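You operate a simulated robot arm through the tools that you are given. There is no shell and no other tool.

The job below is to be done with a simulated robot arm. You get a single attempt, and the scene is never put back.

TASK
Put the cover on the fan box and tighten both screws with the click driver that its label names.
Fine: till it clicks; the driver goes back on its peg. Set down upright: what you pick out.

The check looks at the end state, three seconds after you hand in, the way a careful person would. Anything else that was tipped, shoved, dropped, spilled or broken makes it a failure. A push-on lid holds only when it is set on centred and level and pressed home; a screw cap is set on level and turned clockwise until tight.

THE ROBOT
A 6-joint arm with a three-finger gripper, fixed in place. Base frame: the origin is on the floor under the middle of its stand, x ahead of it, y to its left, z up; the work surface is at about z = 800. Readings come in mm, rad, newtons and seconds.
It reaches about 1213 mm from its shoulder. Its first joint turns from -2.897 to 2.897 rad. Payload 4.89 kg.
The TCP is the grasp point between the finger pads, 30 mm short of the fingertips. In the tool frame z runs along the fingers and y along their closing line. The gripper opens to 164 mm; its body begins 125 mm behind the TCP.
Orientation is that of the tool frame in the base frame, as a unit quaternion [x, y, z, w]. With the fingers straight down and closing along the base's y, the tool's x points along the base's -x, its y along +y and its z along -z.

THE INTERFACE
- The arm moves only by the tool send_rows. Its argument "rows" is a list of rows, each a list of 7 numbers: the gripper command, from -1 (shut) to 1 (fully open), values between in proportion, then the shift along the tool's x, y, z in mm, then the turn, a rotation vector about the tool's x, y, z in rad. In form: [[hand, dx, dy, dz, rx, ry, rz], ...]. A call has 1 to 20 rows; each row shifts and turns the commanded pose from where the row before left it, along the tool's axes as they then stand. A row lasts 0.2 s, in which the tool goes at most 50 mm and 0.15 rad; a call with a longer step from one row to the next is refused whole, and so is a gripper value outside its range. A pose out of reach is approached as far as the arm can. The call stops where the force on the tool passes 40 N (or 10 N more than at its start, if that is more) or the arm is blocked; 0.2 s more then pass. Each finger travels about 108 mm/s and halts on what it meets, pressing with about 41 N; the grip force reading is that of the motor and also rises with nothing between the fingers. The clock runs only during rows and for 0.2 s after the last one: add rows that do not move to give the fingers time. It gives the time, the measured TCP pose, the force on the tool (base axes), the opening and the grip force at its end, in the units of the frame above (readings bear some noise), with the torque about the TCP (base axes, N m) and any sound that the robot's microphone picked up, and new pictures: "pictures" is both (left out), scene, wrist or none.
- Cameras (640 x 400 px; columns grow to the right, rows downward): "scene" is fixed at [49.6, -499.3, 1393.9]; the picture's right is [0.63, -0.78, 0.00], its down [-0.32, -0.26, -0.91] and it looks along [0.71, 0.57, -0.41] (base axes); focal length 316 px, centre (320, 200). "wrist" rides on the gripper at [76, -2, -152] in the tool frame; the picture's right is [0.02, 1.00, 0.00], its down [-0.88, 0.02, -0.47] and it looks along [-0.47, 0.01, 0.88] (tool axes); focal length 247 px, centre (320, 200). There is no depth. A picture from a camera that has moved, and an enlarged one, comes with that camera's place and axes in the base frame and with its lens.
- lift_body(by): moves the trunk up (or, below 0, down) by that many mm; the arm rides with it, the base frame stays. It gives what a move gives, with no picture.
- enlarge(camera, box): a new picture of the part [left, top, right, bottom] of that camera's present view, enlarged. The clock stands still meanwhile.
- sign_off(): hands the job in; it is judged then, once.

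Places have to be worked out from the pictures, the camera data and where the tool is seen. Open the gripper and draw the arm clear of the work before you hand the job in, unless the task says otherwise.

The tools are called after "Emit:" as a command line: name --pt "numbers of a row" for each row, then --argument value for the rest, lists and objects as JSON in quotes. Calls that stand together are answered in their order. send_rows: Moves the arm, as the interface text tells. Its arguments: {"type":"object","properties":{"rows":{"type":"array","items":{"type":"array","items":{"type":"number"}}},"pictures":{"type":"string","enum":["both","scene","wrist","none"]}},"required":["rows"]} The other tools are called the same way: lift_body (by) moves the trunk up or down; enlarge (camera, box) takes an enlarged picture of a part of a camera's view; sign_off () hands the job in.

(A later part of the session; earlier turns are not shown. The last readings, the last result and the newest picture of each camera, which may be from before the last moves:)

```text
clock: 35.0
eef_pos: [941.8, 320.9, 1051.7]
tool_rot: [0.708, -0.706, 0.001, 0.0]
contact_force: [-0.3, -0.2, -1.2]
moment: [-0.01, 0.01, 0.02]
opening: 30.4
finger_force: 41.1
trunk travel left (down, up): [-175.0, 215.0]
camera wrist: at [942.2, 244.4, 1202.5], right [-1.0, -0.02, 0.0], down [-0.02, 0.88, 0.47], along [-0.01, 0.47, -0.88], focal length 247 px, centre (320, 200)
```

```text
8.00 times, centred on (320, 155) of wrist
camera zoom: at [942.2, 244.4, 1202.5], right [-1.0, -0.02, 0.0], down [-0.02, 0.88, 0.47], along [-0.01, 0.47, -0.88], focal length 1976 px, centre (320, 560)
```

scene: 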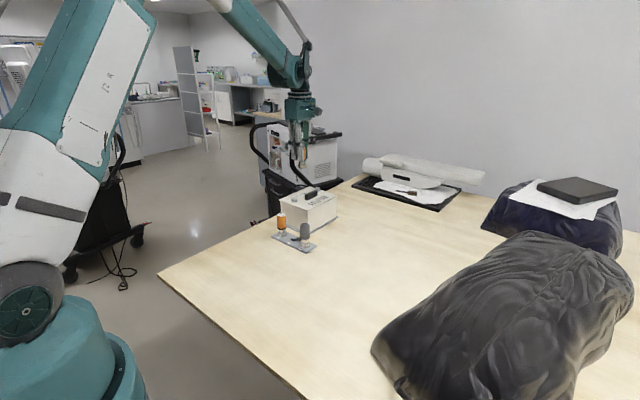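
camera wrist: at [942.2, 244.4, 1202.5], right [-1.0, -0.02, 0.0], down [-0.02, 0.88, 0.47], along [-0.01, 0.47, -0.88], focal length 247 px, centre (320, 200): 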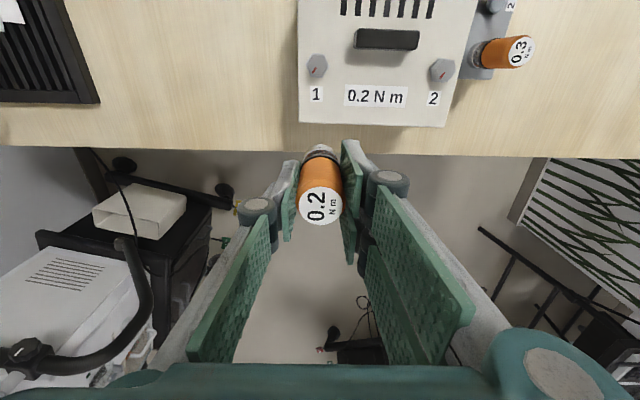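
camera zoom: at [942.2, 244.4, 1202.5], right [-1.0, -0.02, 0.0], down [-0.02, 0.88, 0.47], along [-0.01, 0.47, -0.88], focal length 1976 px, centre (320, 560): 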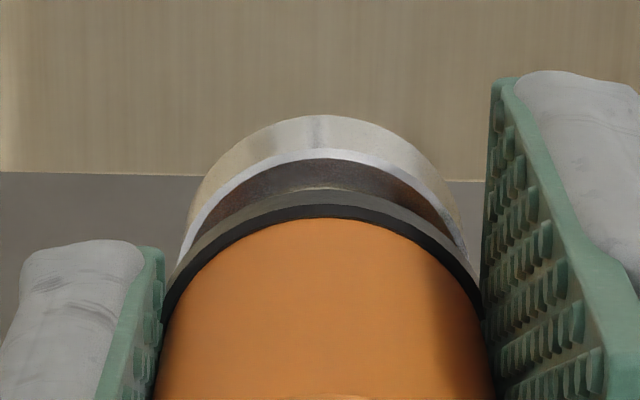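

Screw 1 is at tool-frame offset (78.7, −4.6). I move the driver over it at this height, then verify against the plumb-line prediction (pixel ≈ (320.5, 141.8)).

Emit:
send_rows --pt "-1 26 -1.5 0 0 0 0" --pt "-1 30 -1.6 0 0 0 0" --pt "-1 22.7 -1.5 0 0 0 0" --pt "-1 0 0 0 0 0 0" --pt "-1 0 0 0 0 0 0" --pictures "both"

Emit:
enlarge --camera "wrist" --box '[295, 110, 345, 150]'

Emit:
enlarge --camera "scene" --box '[280, 150, 350, 220]'

```text
clock: 36.2
eef_pos: [945.5, 239.8, 1050.6]
tool_rot: [0.708, -0.707, 0.0, 0.001]
contact_force: [-0.4, -0.1, -1.4]
moment: [0.03, -0.02, 0.02]
opening: 30.2
finger_force: 41.8
trunk travel left (down, up): [-175.0, 215.0]
camera wrist: at [947.2, 163.8, 1203.2], right [-1.0, -0.02, 0.0], down [-0.02, 0.88, 0.47], along [-0.01, 0.47, -0.88], focal length 247 px, centre (320, 200)
```

scene: 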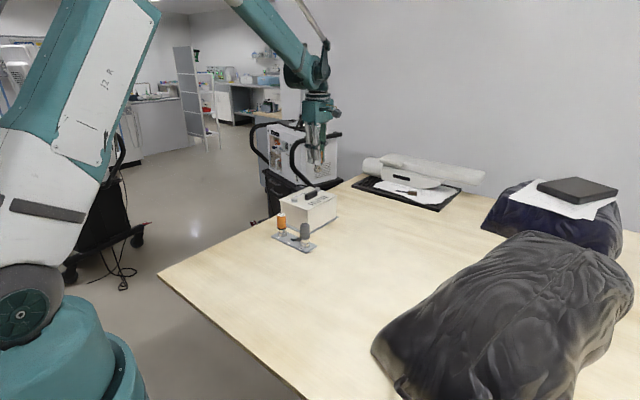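
wrist: 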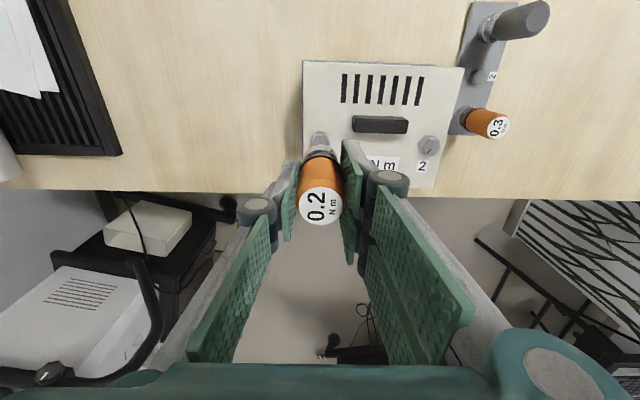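

```text
10.00 times, centred on (320, 130) of wrist
camera zoom: at [947.2, 163.8, 1203.2], right [-1.0, -0.02, 0.0], down [-0.02, 0.88, 0.47], along [-0.01, 0.47, -0.88], focal length 2470 px, centre (320, 900)
```

zoom: 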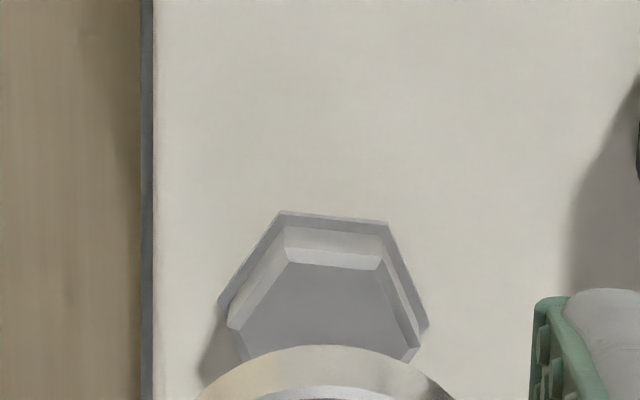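

```text
5.71 times, centred on (315, 185) of scene
camera zoom: at [49.6, -499.3, 1393.9], right [0.63, -0.78, 0.0], down [-0.32, -0.26, -0.91], along [0.71, 0.57, -0.41], focal length 1808 px, centre (349, 286)
```

zoom: 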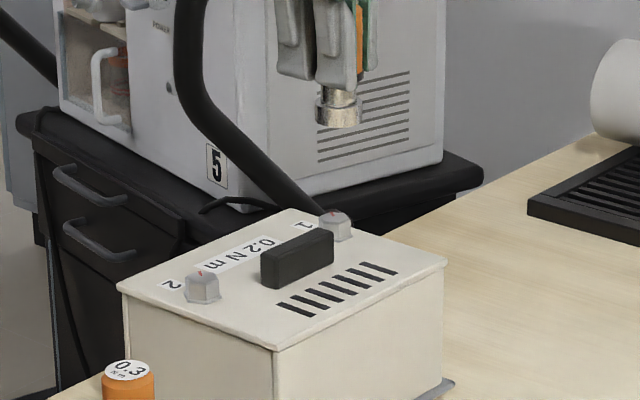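

The head centre appears about 26 zoom-px lower than the on-axis prediction, so I'm about 2.7 mm too far −y. Correcting with a small tool-frame shift and re-checking.

Emit:
send_rows --pt "-1 -2.7 0.5 0 0 0 0" --pt "-1 0 0 0 0 0 0" --pt "-1 0 0 0 0 0 0" --pictures "wrist"

Emit:
enlarge --camera "wrist" --box '[295, 110, 345, 150]'

Emit:
enlarge --camera "scene" --box '[300, 150, 345, 200]'

```text
clock: 37.0
eef_pos: [946.1, 242.3, 1051.0]
tool_rot: [0.707, -0.707, 0.0, 0.0]
contact_force: [-0.3, -0.3, -0.3]
moment: [0.02, 0.03, 0.0]
opening: 30.1
finger_force: 41.1
trunk travel left (down, up): [-175.0, 215.0]
camera wrist: at [946.3, 166.9, 1203.2], right [-1.0, -0.02, 0.0], down [-0.02, 0.88, 0.47], along [-0.01, 0.47, -0.88], focal length 247 px, centre (320, 200)
```

wrist: 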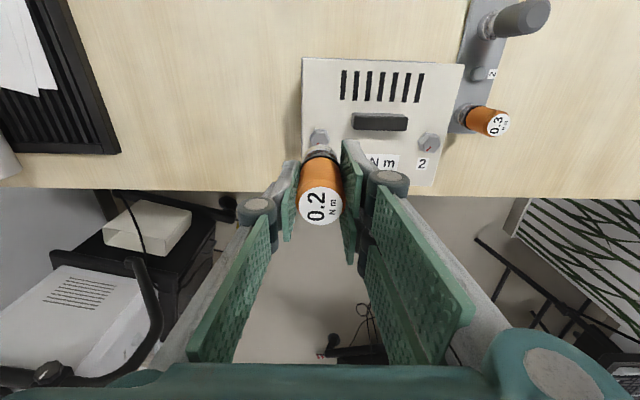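

```text
10.00 times, centred on (320, 130) of wrist
camera zoom: at [946.3, 166.9, 1203.2], right [-1.0, -0.02, 0.0], down [-0.02, 0.88, 0.47], along [-0.01, 0.47, -0.88], focal length 2470 px, centre (320, 900)
```

zoom: 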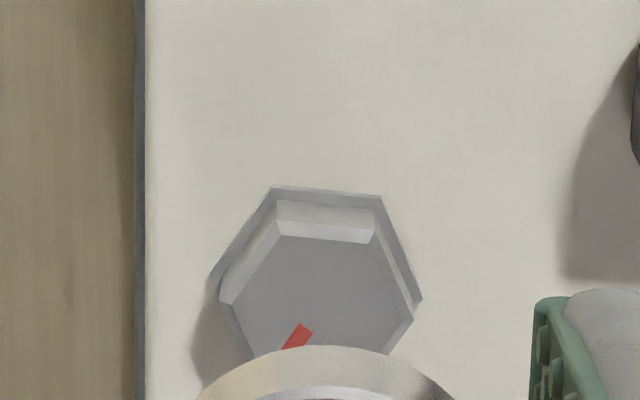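

```text
8.00 times, centred on (322, 175) of scene
camera zoom: at [49.6, -499.3, 1393.9], right [0.63, -0.78, 0.0], down [-0.32, -0.26, -0.91], along [0.71, 0.57, -0.41], focal length 2532 px, centre (300, 400)
```

zoom: 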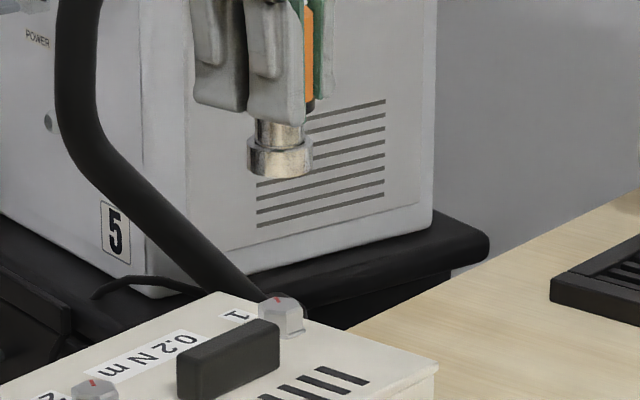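

Now within about 0.7 mm; both wrist and scene views agree on the residual. I'll apply (+0.5, −0.6) and descend to roughly 8 mm above the screw head.

Emit:
send_rows --pt "-1 0.5 -0.6 10 0 0 0" --pt "-1 0 0 20 0 0 0" --pt "-1 0 0 18 0 0 0" --pt "-1 0 0 12 0 0 0" --pt "-1 0 0 0 0 0 0" --pt "-1 0 0 0 0 0 0" --pictures "both"

Emit:
enlarge --camera "scene" --box '[300, 165, 340, 200]'

Emit:
enlarge --camera "wrist" --box '[285, 110, 355, 170]'

```text
clock: 38.4
eef_pos: [946.6, 243.2, 990.2]
tool_rot: [0.707, -0.707, 0.0, 0.0]
contact_force: [0.6, -0.3, -0.8]
moment: [0.01, -0.01, 0.05]
opening: 30.1
finger_force: 41.3
trunk travel left (down, up): [-175.0, 215.0]
camera wrist: at [946.8, 166.5, 1142.0], right [-1.0, -0.02, 0.0], down [-0.02, 0.88, 0.47], along [-0.01, 0.47, -0.88], focal length 247 px, centre (320, 200)
```

scene: 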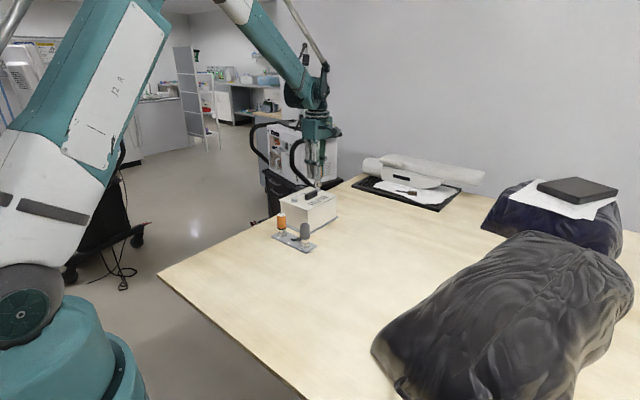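
wrist: 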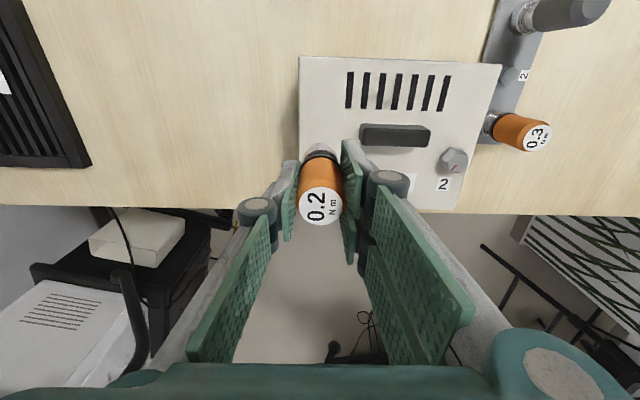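

```text
11.43 times, centred on (320, 182) of scene
camera zoom: at [49.6, -499.3, 1393.9], right [0.63, -0.78, 0.0], down [-0.32, -0.26, -0.91], along [0.71, 0.57, -0.41], focal length 3617 px, centre (320, 400)
```

zoom: 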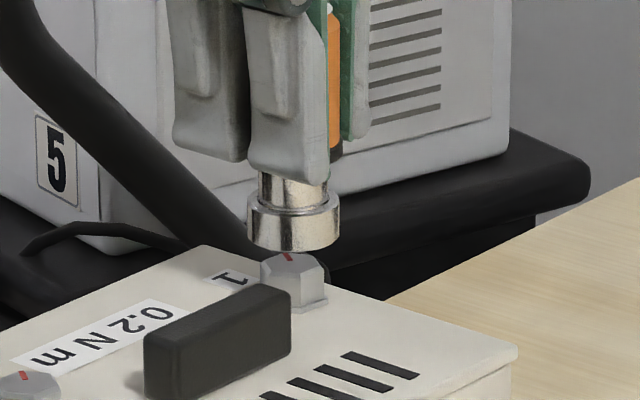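

```text
6.67 times, centred on (320, 140) of wrist
camera zoom: at [946.8, 166.5, 1142.0], right [-1.0, -0.02, 0.0], down [-0.02, 0.88, 0.47], along [-0.01, 0.47, -0.88], focal length 1646 px, centre (320, 600)
```

zoom: 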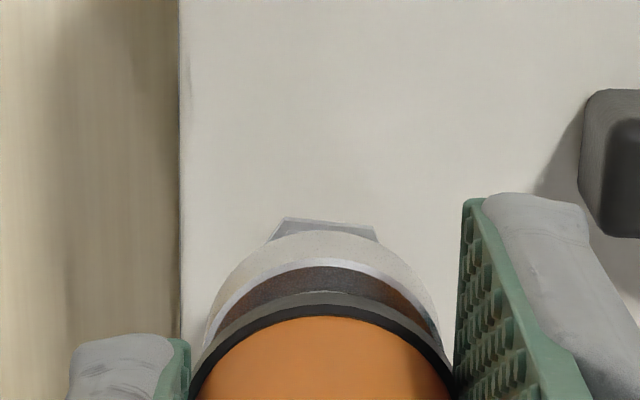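

The socket is concentric with screw 1 to about 0.5 mm. Lowering in small steps while watching the force.

Emit:
send_rows --pt "-1 0.4 0 2 0 0 0" --pt "-1 0 0 2 0 0 0" --pt "-1 0 0 1.5 0 0 0" --pt "-1 0 0 1 0 0 0" --pt "-1 0 0 0 0 0 0" --pictures "none"

Emit:
enlarge --camera "scene" --box '[300, 165, 340, 200]'

```text
clock: 39.6
eef_pos: [945.2, 242.9, 984.2]
tool_rot: [0.708, -0.707, 0.0, 0.0]
contact_force: [0.0, 0.2, -1.3]
moment: [0.0, -0.01, -0.02]
opening: 30.0
finger_force: 40.9
trunk travel left (down, up): [-175.0, 215.0]
```

```text
11.43 times, centred on (320, 182) of scene
camera zoom: at [49.6, -499.3, 1393.9], right [0.63, -0.78, 0.0], down [-0.32, -0.26, -0.91], along [0.71, 0.57, -0.41], focal length 3617 px, centre (320, 400)
```

zoom: 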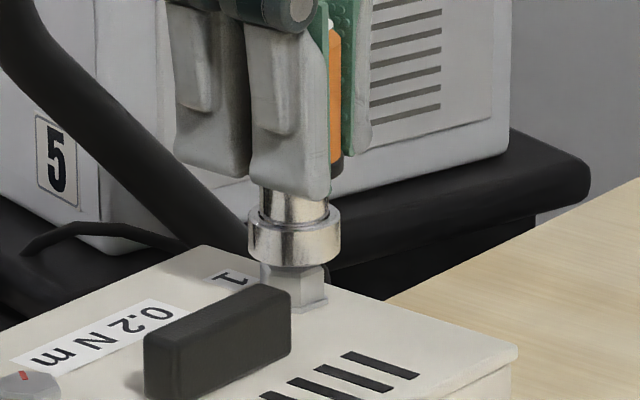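

No contact yet, and the socket is just about at the head. Continuing down 1 mm at a time.

Emit:
send_rows --pt "-1 0 0 1 0 0 0" --pt "-1 0 0 1 0 0 0" --pt "-1 0 0 1 0 0 0" --pt "-1 0 0 0 0 0 0" --pictures "none"

Emit:
enlarge --camera "scene" --box '[300, 165, 340, 200]'

```text
clock: 40.6
eef_pos: [946.1, 241.5, 981.4]
tool_rot: [0.708, -0.707, 0.001, 0.0]
contact_force: [-0.2, 0.5, -2.2]
moment: [0.03, 0.03, -0.02]
opening: 30.0
finger_force: 41.0
trunk travel left (down, up): [-175.0, 215.0]
```

```text
11.43 times, centred on (320, 182) of scene
camera zoom: at [49.6, -499.3, 1393.9], right [0.63, -0.78, 0.0], down [-0.32, -0.26, -0.91], along [0.71, 0.57, -0.41], focal length 3617 px, centre (320, 400)
```

zoom: 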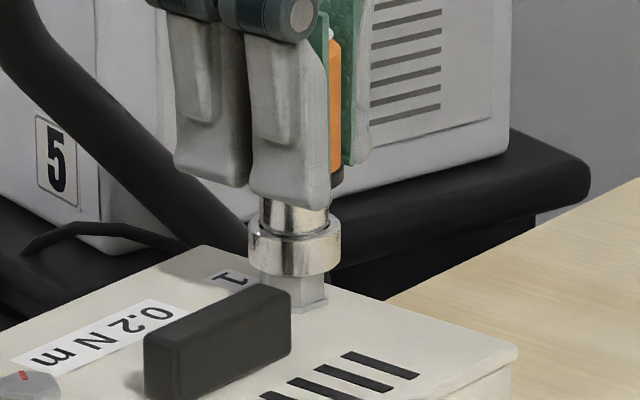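

Still free. Continuing down.

Emit:
send_rows --pt "-1 0 0 1 0 0 0" --pt "-1 0 0 1 0 0 0" --pt "-1 0 0 1 0 0 0" --pt "-1 0 0 0 0 0 0" --pictures "none"

Emit:
enlarge --camera "scene" --box '[300, 165, 340, 200]'

```text
clock: 41.6
eef_pos: [945.7, 242.4, 979.5]
tool_rot: [0.708, -0.707, 0.0, 0.0]
contact_force: [1.7, -1.2, 14.8]
moment: [0.02, -0.17, -0.05]
opening: 30.1
finger_force: 40.9
trunk travel left (down, up): [-175.0, 215.0]
```

```text
11.43 times, centred on (320, 182) of scene
camera zoom: at [49.6, -499.3, 1393.9], right [0.63, -0.78, 0.0], down [-0.32, -0.26, -0.91], along [0.71, 0.57, -0.41], focal length 3617 px, centre (320, 400)
```

zoom: 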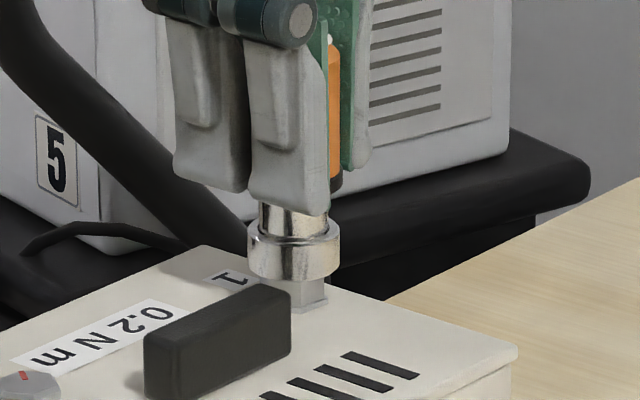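

Contact at about 16 N with the socket resting on the head, so the hex flats aren't lined up yet. I'll rotate clockwise (tool +z) in small steps with light pressure to find the drop-in.

Emit:
send_rows --pt "-1 0 0 0 0 0 0.1" --pt "-1 0 0 0 0 0 0.1" --pt "-1 0 0 0 0 0 0" --pictures "none"

```text
clock: 42.4
eef_pos: [945.5, 241.8, 978.9]
tool_rot: [-0.634, 0.774, 0.0, 0.0]
contact_force: [2.9, 3.0, 20.4]
moment: [0.32, -0.41, -0.04]
opening: 29.9
finger_force: 40.7
trunk travel left (down, up): [-175.0, 215.0]
```

The side force and moment say the head's chamfer is pushing the socket toward +x, +y, so I'm slightly off that way. I'll lift 1 mm, shift by about (+0.7, +0.6) mm in base axes, and touch down again.

Emit:
send_rows --pt "-1 0 0 -1.2 0 0 0" --pt "-1 -0.73 -0.57 0 0 0 0" --pt "-1 0 0 0.7 0 0 0" --pt "-1 0 0 0.5 0 0 0" --pt "-1 0 0 0 0 0 0" --pictures "none"

```text
clock: 43.6
eef_pos: [947.9, 241.3, 978.0]
tool_rot: [-0.633, 0.774, 0.001, 0.0]
contact_force: [-0.1, 0.5, -1.5]
moment: [0.01, -0.02, -0.02]
opening: 30.2
finger_force: 40.8
trunk travel left (down, up): [-175.0, 215.0]
```

The contact vanished at a lower height than before, so the socket is probably dropping over the head. Continuing down gently.

Emit:
send_rows --pt "-1 0 0 1 0 0 0" --pt "-1 0 0 1 0 0 0" --pt "-1 0 0 0 0 0 0" --pictures "none"

Emit:
enlarge --camera "scene" --box '[300, 165, 340, 200]'

```text
clock: 44.4
eef_pos: [947.9, 243.5, 975.6]
tool_rot: [-0.633, 0.774, 0.0, 0.0]
contact_force: [0.1, 0.3, -1.2]
moment: [0.0, -0.01, -0.01]
opening: 29.9
finger_force: 41.0
trunk travel left (down, up): [-175.0, 215.0]
```

```text
11.43 times, centred on (320, 182) of scene
camera zoom: at [49.6, -499.3, 1393.9], right [0.63, -0.78, 0.0], down [-0.32, -0.26, -0.91], along [0.71, 0.57, -0.41], focal length 3617 px, centre (320, 400)
```

zoom: 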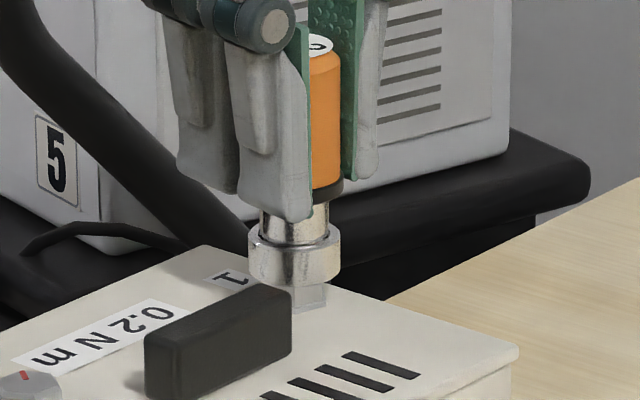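

The socket is going over the head. Continuing down until it bottoms.

Emit:
send_rows --pt "-1 0 0 1.2 0 0 0" --pt "-1 0 0 1.2 0 0 0" --pt "-1 0 0 1.2 0 0 0" --pt "-1 0 0 0 0 0 0" --pictures "none"

Emit:
enlarge --camera "scene" --box '[300, 165, 340, 200]'

```text
clock: 45.4
eef_pos: [946.2, 242.1, 973.0]
tool_rot: [-0.633, 0.774, 0.0, 0.001]
contact_force: [-0.4, 0.3, -1.8]
moment: [-0.02, -0.02, -0.01]
opening: 30.0
finger_force: 41.0
trunk travel left (down, up): [-175.0, 215.0]
```

```text
11.43 times, centred on (320, 182) of scene
camera zoom: at [49.6, -499.3, 1393.9], right [0.63, -0.78, 0.0], down [-0.32, -0.26, -0.91], along [0.71, 0.57, -0.41], focal length 3617 px, centre (320, 400)
```

zoom: 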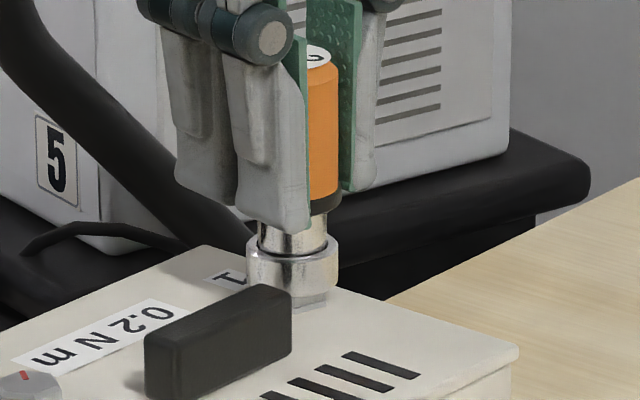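

Engagement keeps deepening with no force; I continue down in 1.2 mm steps.

Emit:
send_rows --pt "-1 0 0 1.2 0 0 0" --pt "-1 0 0 1.2 0 0 0" --pt "-1 0 0 1.0 0 0 0" --pt "-1 0 0 0 0 0 0" --pictures "none"

Emit:
enlarge --camera "scene" --box '[300, 165, 340, 200]'

```text
clock: 46.4
eef_pos: [946.5, 242.7, 970.0]
tool_rot: [-0.634, 0.774, 0.0, -0.001]
contact_force: [0.2, -0.1, -1.1]
moment: [-0.02, 0.01, -0.02]
opening: 30.2
finger_force: 41.1
trunk travel left (down, up): [-175.0, 215.0]
```

```text
11.43 times, centred on (320, 182) of scene
camera zoom: at [49.6, -499.3, 1393.9], right [0.63, -0.78, 0.0], down [-0.32, -0.26, -0.91], along [0.71, 0.57, -0.41], focal length 3617 px, centre (320, 400)
```

zoom: 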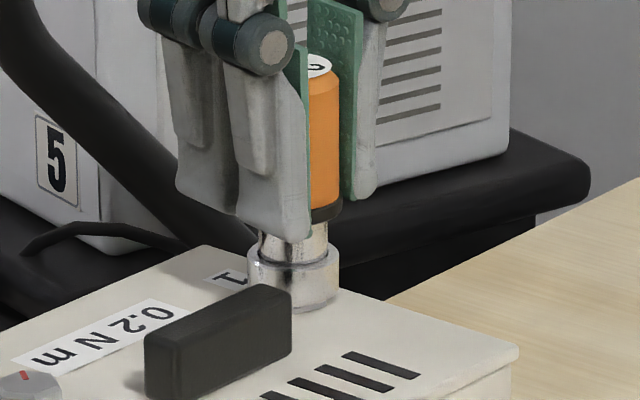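

The socket now covers nearly the whole head. Another 1 mm to feel the bottom.

Emit:
send_rows --pt "-1 0 0 0.5 0 0 0" --pt "-1 0 0 0.5 0 0 0" --pt "-1 0 0 0 0 0 0" --pictures "none"

```text
clock: 47.2
eef_pos: [946.5, 241.9, 968.7]
tool_rot: [-0.633, 0.774, 0.0, 0.0]
contact_force: [0.5, 0.5, -2.0]
moment: [-0.03, 0.04, -0.02]
opening: 29.9
finger_force: 40.7
trunk travel left (down, up): [-175.0, 215.0]
```

Well engaged without axial load. Now turning clockwise in 0.1 rad rows while watching the z-moment and the microphone.

Emit:
send_rows --pt "-1 0 0 0 0 0 0.1" --pt "-1 0 0 0 0 0 0.1" --pt "-1 0 0 0 0 0 0.1" --pt "-1 0 0 0 0 0 0.1" --pt "-1 0 0 0 0 0 0.1" --pt "-1 0 0 0 0 0 0" --pictures "none"

```text
clock: 48.6
eef_pos: [947.3, 243.1, 968.1]
tool_rot: [-0.422, 0.906, 0.0, 0.0]
contact_force: [-0.3, 0.1, -2.0]
moment: [0.05, 0.01, 0.02]
opening: 30.1
finger_force: 41.1
trunk travel left (down, up): [-175.0, 215.0]
```

Turning freely so far. Continuing clockwise.

Emit:
send_rows --pt "-1 0 0 0 0 0 0.12" --pt "-1 0 0 0 0 0 0.12" --pt "-1 0 0 0 0 0 0.12" --pt "-1 0 0 0 0 0 0.12" --pt "-1 0 0 0 0 0 0.12" --pt "-1 0 0 0 0 0 0.12" --pt "-1 0 0 0 0 0 0" --pictures "scene"

Emit:
enlarge --camera "scene" --box '[290, 155, 345, 205]'

```text
clock: 50.2
eef_pos: [945.7, 242.7, 968.3]
tool_rot: [-0.075, 0.997, 0.0, 0.0]
contact_force: [0.1, 0.2, -0.8]
moment: [-0.02, 0.03, 0.02]
opening: 29.9
finger_force: 40.4
trunk travel left (down, up): [-175.0, 215.0]
```

scene: 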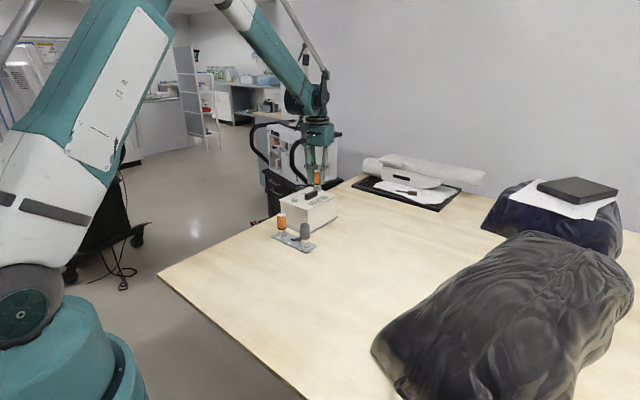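

```text
8.00 times, centred on (318, 180) of scene
camera zoom: at [49.6, -499.3, 1393.9], right [0.63, -0.78, 0.0], down [-0.32, -0.26, -0.91], along [0.71, 0.57, -0.41], focal length 2532 px, centre (340, 360)
```

zoom: 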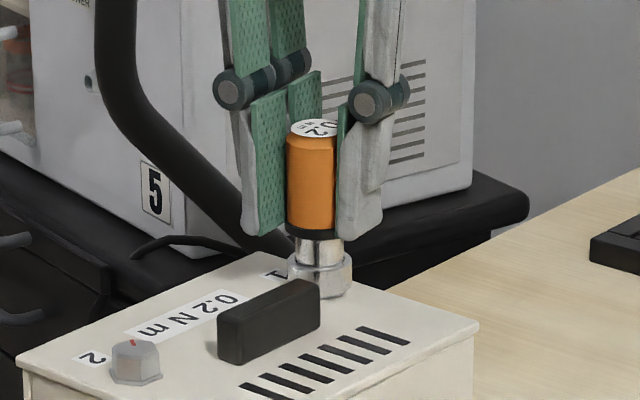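

No torque build-up yet; the driver is turning with the hand. Continuing clockwise another ~1.4 rad.

Emit:
send_rows --pt "-1 0 0 0 0 0 0.12" --pt "-1 0 0 0 0 0 0.12" --pt "-1 0 0 0 0 0 0.12" --pt "-1 0 0 0 0 0 0.12" --pt "-1 0 0 0 0 0 0.12" --pt "-1 0 0 0 0 0 0.12" --pt "-1 0 0 0 0 0 0.12" --pt "-1 0 0 0 0 0 0.12" --pt "-1 0 0 0 0 0 0.12" --pt "-1 0 0 0 0 0 0.12" --pt "-1 0 0 0 0 0 0.12" --pt "-1 0 0 0 0 0 0.12" --pt "-1 0 0 0 0 0 0" --pictures "scene"

Emit:
enlarge --camera "scene" --box '[290, 155, 345, 205]'

```text
clock: 53.0
eef_pos: [947.3, 242.0, 969.2]
tool_rot: [0.602, 0.799, 0.0, 0.0]
contact_force: [1.1, 0.2, -1.9]
moment: [0.0, -0.01, 0.19]
opening: 30.1
finger_force: 40.6
trunk travel left (down, up): [-175.0, 215.0]
```

scene: 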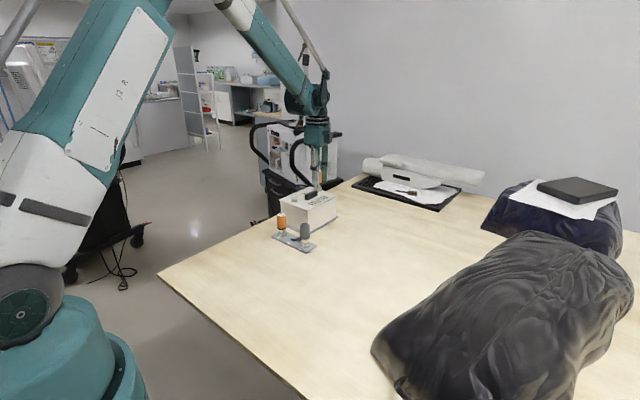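

```text
8.00 times, centred on (318, 180) of scene
camera zoom: at [49.6, -499.3, 1393.9], right [0.63, -0.78, 0.0], down [-0.32, -0.26, -0.91], along [0.71, 0.57, -0.41], focal length 2532 px, centre (340, 360)
```

zoom: 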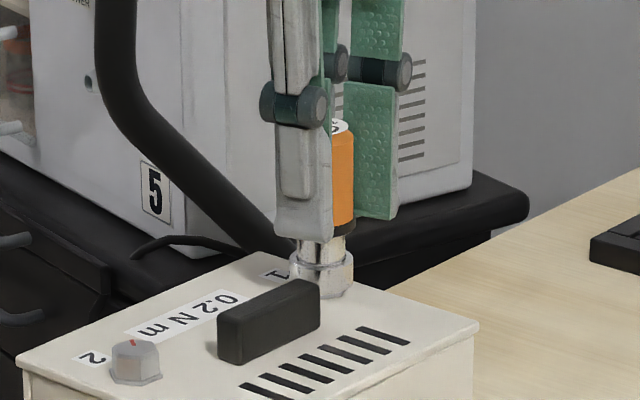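

The z-moment has risen to 0.19 N·m, just short of 0.2. I'll turn a few hundredths of a radian at a time, listening for the click.

Emit:
send_rows --pt "-1 0 0 0 0 0 0.04" --pt "-1 0 0 0 0 0 0" --pictures "none"

```text
clock: 53.6
eef_pos: [946.8, 242.6, 966.7]
tool_rot: [0.617, 0.787, 0.0, 0.0]
contact_force: [0.5, 0.5, -1.3]
moment: [0.04, 0.02, 0.09]
opening: 30.0
finger_force: 40.5
trunk travel left (down, up): [-175.0, 215.0]
```

No click reported; the moment fluctuates. Turning a bit more.

Emit:
send_rows --pt "-1 0 0 0 0 0 0.06" --pt "-1 0 0 0 0 0 0.06" --pt "-1 0 0 0 0 0 0" --pictures "none"

```text
clock: 54.4
eef_pos: [947.2, 242.0, 968.9]
tool_rot: [0.664, 0.748, 0.0, 0.0]
contact_force: [-0.7, 0.2, -2.2]
moment: [-0.01, -0.01, 0.13]
opening: 30.0
finger_force: 40.2
trunk travel left (down, up): [-175.0, 215.0]
```

Resistance is about 0.13 N·m, so the screw is running. Continuing in small increments.

Emit:
send_rows --pt "-1 0 0 0 0 0 0.1" --pt "-1 0 0 0 0 0 0.1" --pt "-1 0 0 0 0 0 0.1" --pt "-1 0 0 0 0 0 0" --pictures "none"

```text
clock: 55.4
eef_pos: [946.8, 242.5, 969.1]
tool_rot: [0.768, 0.641, 0.0, 0.0]
contact_force: [0.5, 0.0, -1.8]
moment: [0.02, 0.0, 0.15]
opening: 30.0
finger_force: 41.0
trunk travel left (down, up): [-175.0, 215.0]
```

Moment 0.15 and slowly rising. More clockwise turning.

Emit:
send_rows --pt "-1 0 0 0 0 0 0.1" --pt "-1 0 0 0 0 0 0.1" --pt "-1 0 0 0 0 0 0.1" --pt "-1 0 0 0 0 0 0.1" --pt "-1 0 0 0 0 0 0" --pictures "none"

```text
clock: 56.6
eef_pos: [946.8, 242.2, 968.3]
tool_rot: [0.88, 0.476, 0.0, -0.001]
contact_force: [0.0, 0.1, -2.0]
moment: [-0.04, -0.01, 0.07]
opening: 30.0
finger_force: 41.2
trunk travel left (down, up): [-175.0, 215.0]
```

I'll check the wrist view for slip between gripper and driver.

Emit:
send_rows --pt "-1 0 0 0 0 0 0.05" --pt "-1 0 0 0 0 0 0" --pictures "both"

Emit:
enlarge --camera "wrist" --box '[260, 120, 380, 240]'

Emit:
enlarge --camera "scene" --box '[300, 165, 340, 200]'

```text
clock: 57.2
eef_pos: [946.4, 242.7, 968.7]
tool_rot: [0.891, 0.453, 0.0, 0.0]
contact_force: [-2.1, -1.0, -1.1]
moment: [-0.09, 0.08, 0.13]
opening: 30.3
finger_force: 41.1
trunk travel left (down, up): [-175.0, 215.0]
camera wrist: at [989.6, 305.8, 1120.6], right [0.82, -0.57, 0.0], down [-0.5, -0.72, 0.47], along [-0.27, -0.39, -0.88], focal length 247 px, centre (320, 200)
```

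scene: 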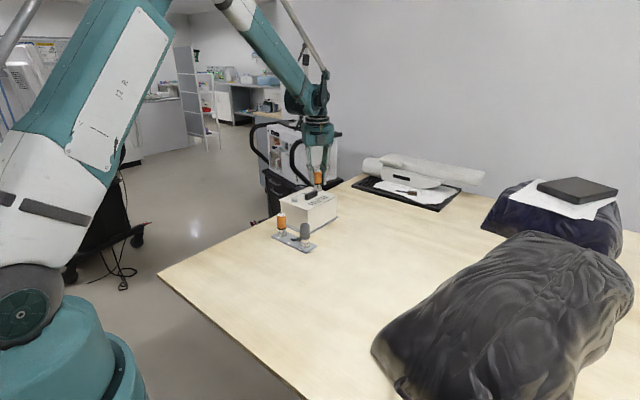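
wrist: 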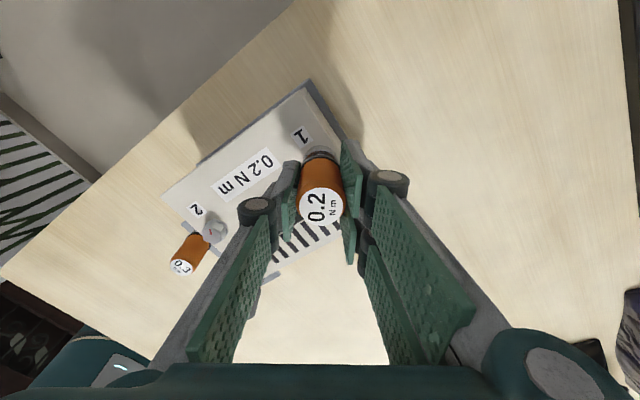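

```text
3.33 times, centred on (320, 180) of wrist
camera zoom: at [989.6, 305.8, 1120.6], right [0.82, -0.57, 0.0], down [-0.5, -0.72, 0.47], along [-0.27, -0.39, -0.88], focal length 823 px, centre (320, 267)
```

zoom: 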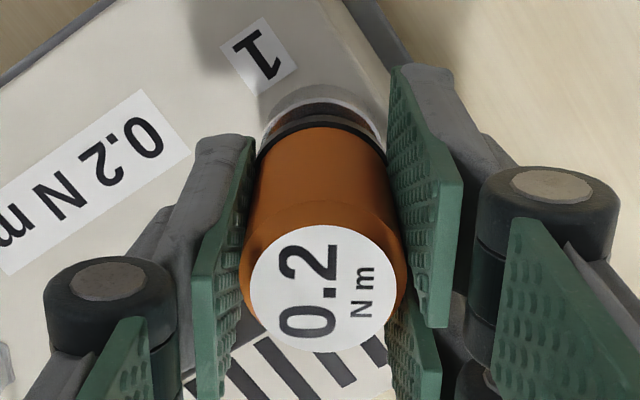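

```text
11.43 times, centred on (320, 182) of scene
camera zoom: at [49.6, -499.3, 1393.9], right [0.63, -0.78, 0.0], down [-0.32, -0.26, -0.91], along [0.71, 0.57, -0.41], focal length 3617 px, centre (320, 400)
```

zoom: 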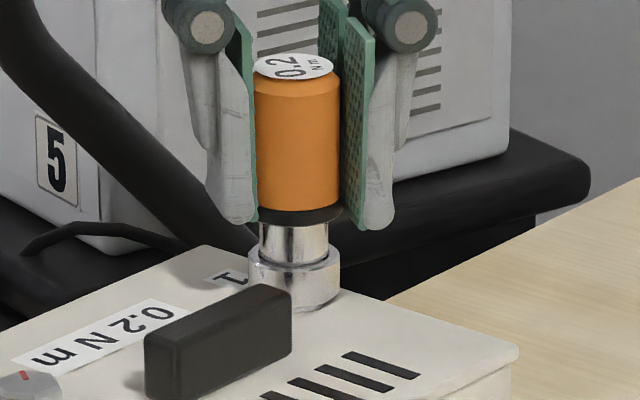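

There's no slip in the grip and the socket is still fully on the head, so the screw is running with light friction. Continuing clockwise.

Emit:
send_rows --pt "-1 0 0 0 0 0 0.1" --pt "-1 0 0 0 0 0 0.1" --pt "-1 0 0 0 0 0 0.1" --pt "-1 0 0 0 0 0 0.1" --pt "-1 0 0 0 0 0 0.1" --pt "-1 0 0 0 0 0 0.1" --pt "-1 0 0 0 0 0 0" --pictures "none"

```text
clock: 58.8
eef_pos: [946.5, 241.6, 967.7]
tool_rot: [0.981, 0.194, 0.0, 0.0]
contact_force: [0.0, 0.8, -0.6]
moment: [-0.01, 0.01, 0.12]
opening: 30.1
finger_force: 41.4
out of reach, approached as far as the arm can: row 6
trunk travel left (down, up): [-175.0, 215.0]
```

The wrist joint has reached its limit at yaw ≈ 2.75 rad. I'll ratchet: lift the socket off the head by 22 mm, keeping hold of the driver, then wind back a multiple of 60°.

Emit:
send_rows --pt "-1 0 0 0 0 0 -0.05" --pt "-1 0 0 -4 0 0 0" --pt "-1 0 0 -8 0 0 0" --pt "-1 0 0 -10 0 0 0" --pt "-1 0 0 0 0 0 0" --pt "-1 0 0 0 0 0 0" --pictures "both"

Emit:
enlarge --camera "scene" --box '[300, 165, 340, 200]'

```text
clock: 60.2
eef_pos: [946.3, 241.9, 990.3]
tool_rot: [0.976, 0.219, -0.001, 0.0]
contact_force: [-0.6, -1.3, -1.3]
moment: [0.01, 0.03, -0.01]
opening: 30.0
finger_force: 40.6
trunk travel left (down, up): [-175.0, 215.0]
camera wrist: at [1014.3, 276.6, 1141.8], right [0.45, -0.89, 0.0], down [-0.79, -0.39, 0.47], along [-0.42, -0.21, -0.88], focal length 247 px, centre (320, 200)
```

scene: 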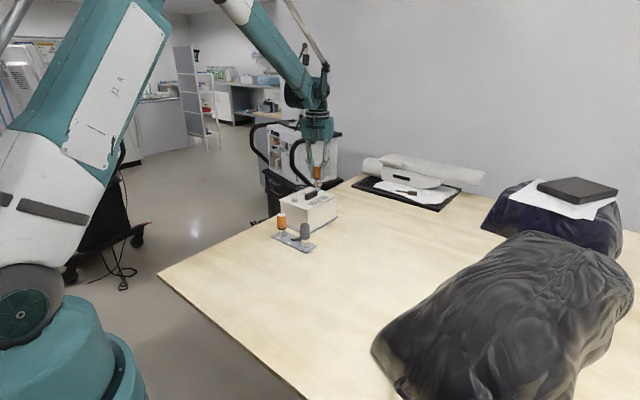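
wrist: 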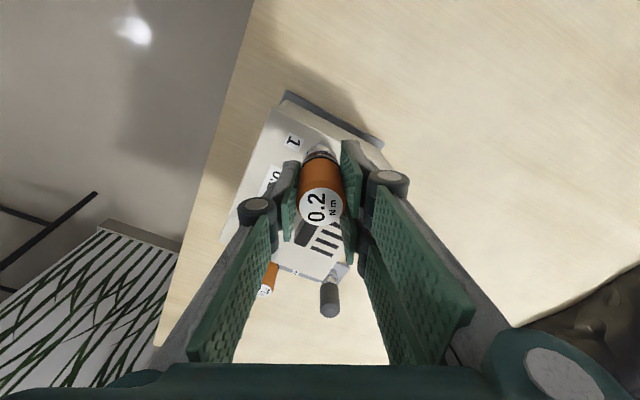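

```text
11.43 times, centred on (320, 182) of scene
camera zoom: at [49.6, -499.3, 1393.9], right [0.63, -0.78, 0.0], down [-0.32, -0.26, -0.91], along [0.71, 0.57, -0.41], focal length 3617 px, centre (320, 400)
```

zoom: 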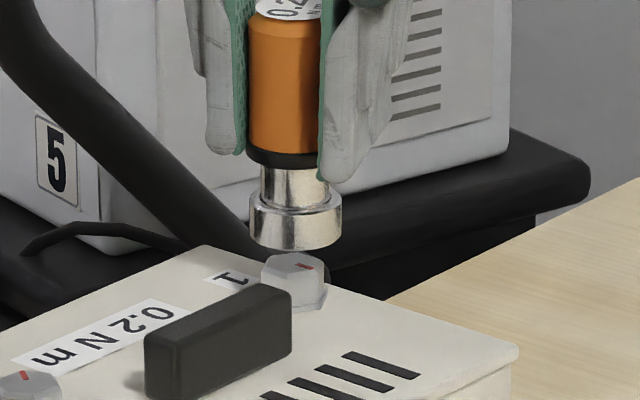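

The red mark on screw 1 has moved, so the screw really turns. I'll zoom in to measure how far it rotated relative to the hand.

Emit:
enlarge --camera "scene" --box '[308, 183, 324, 197]'

Emit:
enlarge --camera "wrist" --box '[285, 110, 355, 170]'

```text
16.00 times, centred on (316, 190) of scene
camera zoom: at [49.6, -499.3, 1393.9], right [0.63, -0.78, 0.0], down [-0.32, -0.26, -0.91], along [0.71, 0.57, -0.41], focal length 5064 px, centre (384, 360)
```

zoom: 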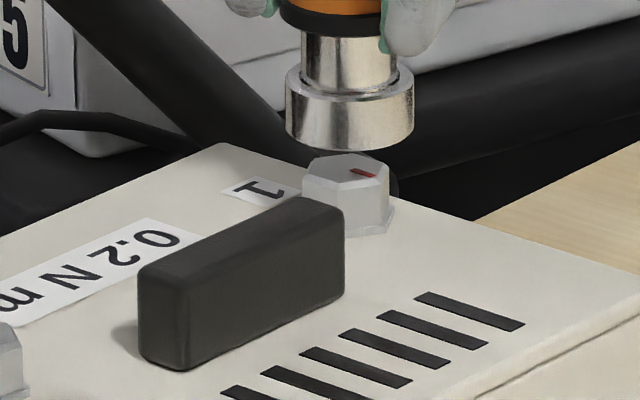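

```text
6.67 times, centred on (320, 140) of wrist
camera zoom: at [1014.3, 276.6, 1141.8], right [0.45, -0.89, 0.0], down [-0.79, -0.39, 0.47], along [-0.42, -0.21, -0.88], focal length 1646 px, centre (320, 600)
```

zoom: 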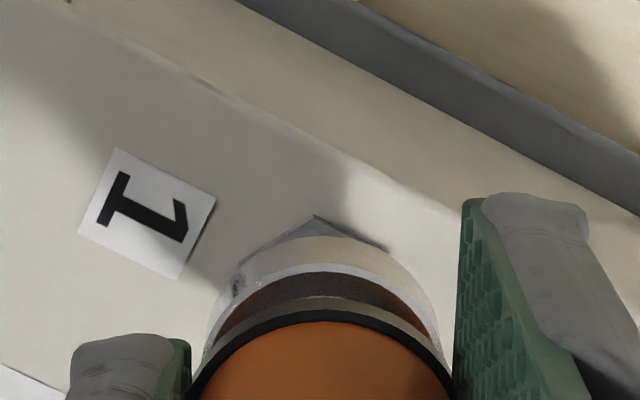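

The mark moved about 146° clockwise while the hand turned 236°, so there was some free play before the flats caught. Winding back 300° (5 × 60°) in two calls, clear of the head.

Emit:
send_rows --pt "-1 0 0 0 0 0 -0.1454" --pt "-1 0 0 0 0 0 -0.1454" --pt "-1 0 0 0 0 0 -0.1454" --pt "-1 0 0 0 0 0 -0.1454" --pt "-1 0 0 0 0 0 -0.1454" --pt "-1 0 0 0 0 0 -0.1454" --pt "-1 0 0 0 0 0 -0.1454" --pt "-1 0 0 0 0 0 -0.1454" --pt "-1 0 0 0 0 0 -0.1454" --pt "-1 0 0 0 0 0 -0.1454" --pt "-1 0 0 0 0 0 -0.1454" --pt "-1 0 0 0 0 0 -0.1454" --pt "-1 0 0 0 0 0 -0.1454" --pt "-1 0 0 0 0 0 -0.1454" --pt "-1 0 0 0 0 0 -0.1454" --pt "-1 0 0 0 0 0 -0.1454" --pt "-1 0 0 0 0 0 -0.1454" --pt "-1 0 0 0 0 0 -0.1454" --pictures "none"

Emit:
send_rows --pt "-1 0 0 0 0 0 -0.1454" --pt "-1 0 0 0 0 0 -0.1454" --pt "-1 0 0 0 0 0 -0.1454" --pt "-1 0 0 0 0 0 -0.1454" --pt "-1 0 0 0 0 0 -0.1454" --pt "-1 0 0 0 0 0 -0.1454" --pt "-1 0 0 0 0 0 -0.1454" --pt "-1 0 0 0 0 0 -0.1454" --pt "-1 0 0 0 0 0 -0.1454" --pt "-1 0 0 0 0 0 -0.1454" --pt "-1 0 0 0 0 0 -0.1454" --pt "-1 0 0 0 0 0 -0.1454" --pictures "none"

```text
clock: 64.0
eef_pos: [947.3, 243.0, 991.2]
tool_rot: [0.04, 0.999, 0.0, 0.0]
contact_force: [-0.7, 0.1, -1.7]
moment: [-0.02, 0.0, -0.03]
opening: 29.9
finger_force: 40.6
trunk travel left (down, up): [-175.0, 215.0]
```

```text
clock: 66.6
eef_pos: [946.8, 243.0, 990.3]
tool_rot: [0.739, -0.674, 0.0, -0.001]
contact_force: [0.3, -1.0, -1.0]
moment: [0.04, -0.01, -0.01]
opening: 30.1
finger_force: 41.6
trunk travel left (down, up): [-175.0, 215.0]
```

At yaw −1.66 with no reach problem. Six more rows to complete exactly 300° of wind-back.

Emit:
send_rows --pt "-1 0 0 0 0 0 -0.1457" --pt "-1 0 0 0 0 0 -0.1457" --pt "-1 0 0 0 0 0 -0.1457" --pt "-1 0 0 0 0 0 -0.1457" --pt "-1 0 0 0 0 0 -0.1457" --pt "-1 0 0 0 0 0 -0.1457" --pt "-1 0 0 0 0 0 0" --pictures "both"

Emit:
enlarge --camera "scene" --box '[300, 165, 340, 200]'

Emit:
enlarge --camera "wrist" --box '[285, 110, 355, 170]'

```text
clock: 68.2
eef_pos: [945.4, 242.7, 990.5]
tool_rot: [0.955, -0.297, 0.0, 0.0]
contact_force: [0.0, -0.8, -2.6]
moment: [0.02, -0.01, 0.0]
opening: 30.0
finger_force: 40.9
trunk travel left (down, up): [-175.0, 215.0]
camera wrist: at [1009.8, 200.5, 1142.4], right [-0.55, -0.84, 0.0], down [-0.74, 0.48, 0.47], along [-0.4, 0.26, -0.88], focal length 247 px, centre (320, 200)
```

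scene: 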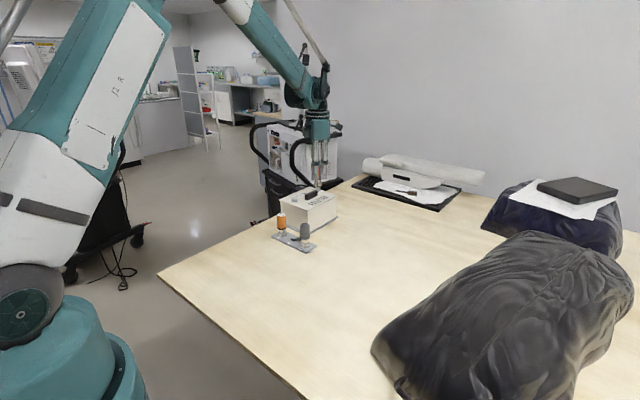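
wrist: 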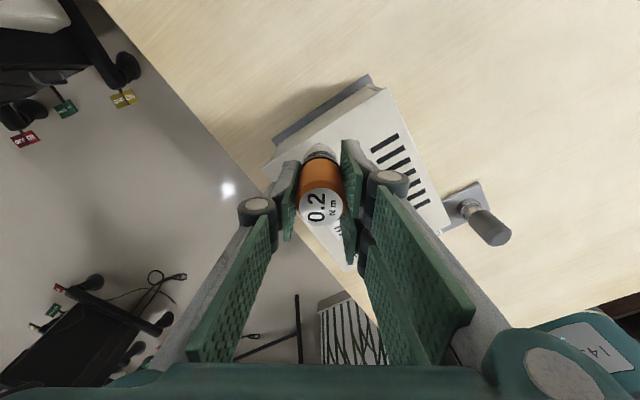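

```text
11.43 times, centred on (320, 182) of scene
camera zoom: at [49.6, -499.3, 1393.9], right [0.63, -0.78, 0.0], down [-0.32, -0.26, -0.91], along [0.71, 0.57, -0.41], focal length 3617 px, centre (320, 400)
```

zoom: 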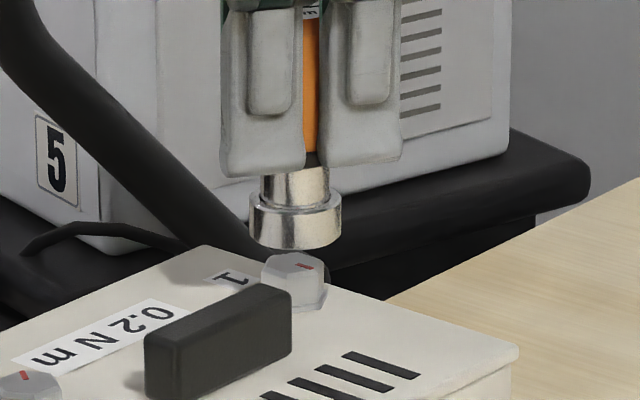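

```text
6.67 times, centred on (320, 140) of wrist
camera zoom: at [1009.8, 200.5, 1142.4], right [-0.55, -0.84, 0.0], down [-0.74, 0.48, 0.47], along [-0.4, 0.26, -0.88], focal length 1646 px, centre (320, 600)
```

zoom: 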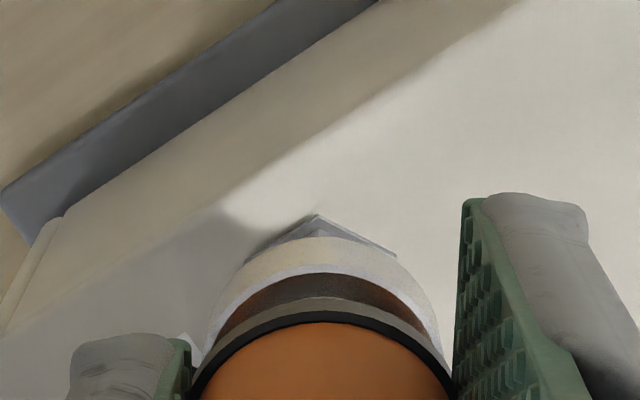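

The hex vertex sits at the same place relative to the tool as when I disengaged, so it should slide straight on. Lowering 22 mm with care.

Emit:
send_rows --pt "-1 0 0 5 0 0 0" --pt "-1 0 0 4 0 0 0" --pt "-1 0 0 2 0 0 0" --pt "-1 0 0 1.5 0 0 0" --pt "-1 0 0 1.5 0 0 0" --pt "-1 0 0 1 0 0 0" --pt "-1 0 0 0 0 0 0" --pictures "none"

```text
clock: 69.8
eef_pos: [947.5, 241.9, 975.8]
tool_rot: [0.955, -0.297, 0.0, 0.0]
contact_force: [0.1, 0.0, -1.6]
moment: [-0.01, 0.0, -0.02]
opening: 30.0
finger_force: 41.4
trunk travel left (down, up): [-175.0, 215.0]
```

It slid over the head without contact force. Going the rest of the way down.

Emit:
send_rows --pt "-1 0 0 1.5 0 0 0" --pt "-1 0 0 1.5 0 0 0" --pt "-1 0 0 1.5 0 0 0" --pt "-1 0 0 1.5 0 0 0" --pt "-1 0 0 1.0 0 0 0" --pt "-1 0 0 0 0 0 0" --pictures "none"

Emit:
enlarge --camera "scene" --box '[300, 165, 340, 200]'

```text
clock: 71.2
eef_pos: [946.7, 243.2, 969.6]
tool_rot: [0.954, -0.298, 0.0, 0.0]
contact_force: [-0.4, 0.4, -1.5]
moment: [0.02, -0.02, -0.01]
opening: 30.0
finger_force: 40.6
trunk travel left (down, up): [-175.0, 215.0]
```

```text
11.43 times, centred on (320, 182) of scene
camera zoom: at [49.6, -499.3, 1393.9], right [0.63, -0.78, 0.0], down [-0.32, -0.26, -0.91], along [0.71, 0.57, -0.41], focal length 3617 px, centre (320, 400)
```

zoom: 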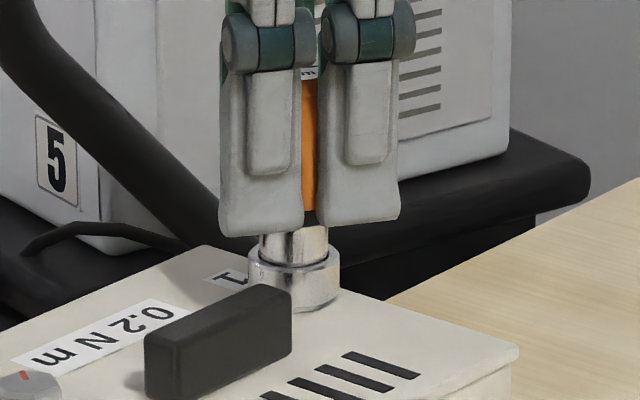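

Re-engaged. Turning clockwise again, watching moment and sound.

Emit:
send_rows --pt "-1 0 0 0 0 0 0.12" --pt "-1 0 0 0 0 0 0.12" --pt "-1 0 0 0 0 0 0.12" --pt "-1 0 0 0 0 0 0.12" --pt "-1 0 0 0 0 0 0.12" --pt "-1 0 0 0 0 0 0.12" --pt "-1 0 0 0 0 0 0" --pictures "none"

```text
clock: 72.8
eef_pos: [946.7, 242.7, 968.3]
tool_rot: [0.788, -0.616, 0.0, 0.0]
contact_force: [-0.3, 0.1, -1.8]
moment: [0.0, 0.01, 0.09]
opening: 29.8
finger_force: 40.9
trunk travel left (down, up): [-175.0, 215.0]
```

The resistance is about 0.09 N·m, so the socket is driving the screw. Continuing.

Emit:
send_rows --pt "-1 0 0 0 0 0 0.1" --pt "-1 0 0 0 0 0 0.1" --pt "-1 0 0 0 0 0 0.1" --pt "-1 0 0 0 0 0 0.1" --pt "-1 0 0 0 0 0 0.1" --pt "-1 0 0 0 0 0 0.1" --pt "-1 0 0 0 0 0 0.1" --pt "-1 0 0 0 0 0 0.1" --pt "-1 0 0 0 0 0 0" --pictures "none"

```text
clock: 74.8
eef_pos: [947.8, 242.1, 968.9]
tool_rot: [-0.485, 0.874, 0.0, 0.0]
contact_force: [0.9, -0.1, -1.7]
moment: [0.01, 0.03, 0.19]
opening: 29.9
finger_force: 41.8
trunk travel left (down, up): [-175.0, 215.0]
```

The moment is 0.19 again at yaw −1.0. Continuing slowly in case this is the tightening.

Emit:
send_rows --pt "-1 0 0 0 0 0 0.05" --pt "-1 0 0 0 0 0 0.05" --pt "-1 0 0 0 0 0 0.05" --pt "-1 0 0 0 0 0 0.05" --pt "-1 0 0 0 0 0 0" --pictures "none"

```text
clock: 76.0
eef_pos: [947.0, 242.5, 969.1]
tool_rot: [-0.396, 0.918, 0.0, 0.001]
contact_force: [-0.1, 0.9, -1.3]
moment: [-0.02, -0.02, 0.21]
opening: 30.0
finger_force: 41.4
trunk travel left (down, up): [-175.0, 215.0]
```

Moment 0.21, no click yet. Continuing in 0.05 rad steps.

Emit:
send_rows --pt "-1 0 0 0 0 0 0.05" --pt "-1 0 0 0 0 0 0.05" --pt "-1 0 0 0 0 0 0.05" --pt "-1 0 0 0 0 0 0.05" --pt "-1 0 0 0 0 0 0" --pictures "none"

```text
clock: 77.2
eef_pos: [946.4, 242.3, 969.4]
tool_rot: [-0.303, 0.953, 0.0, 0.0]
contact_force: [0.1, 0.0, -0.6]
moment: [-0.02, 0.0, 0.09]
opening: 29.7
finger_force: 40.9
trunk travel left (down, up): [-175.0, 215.0]
```

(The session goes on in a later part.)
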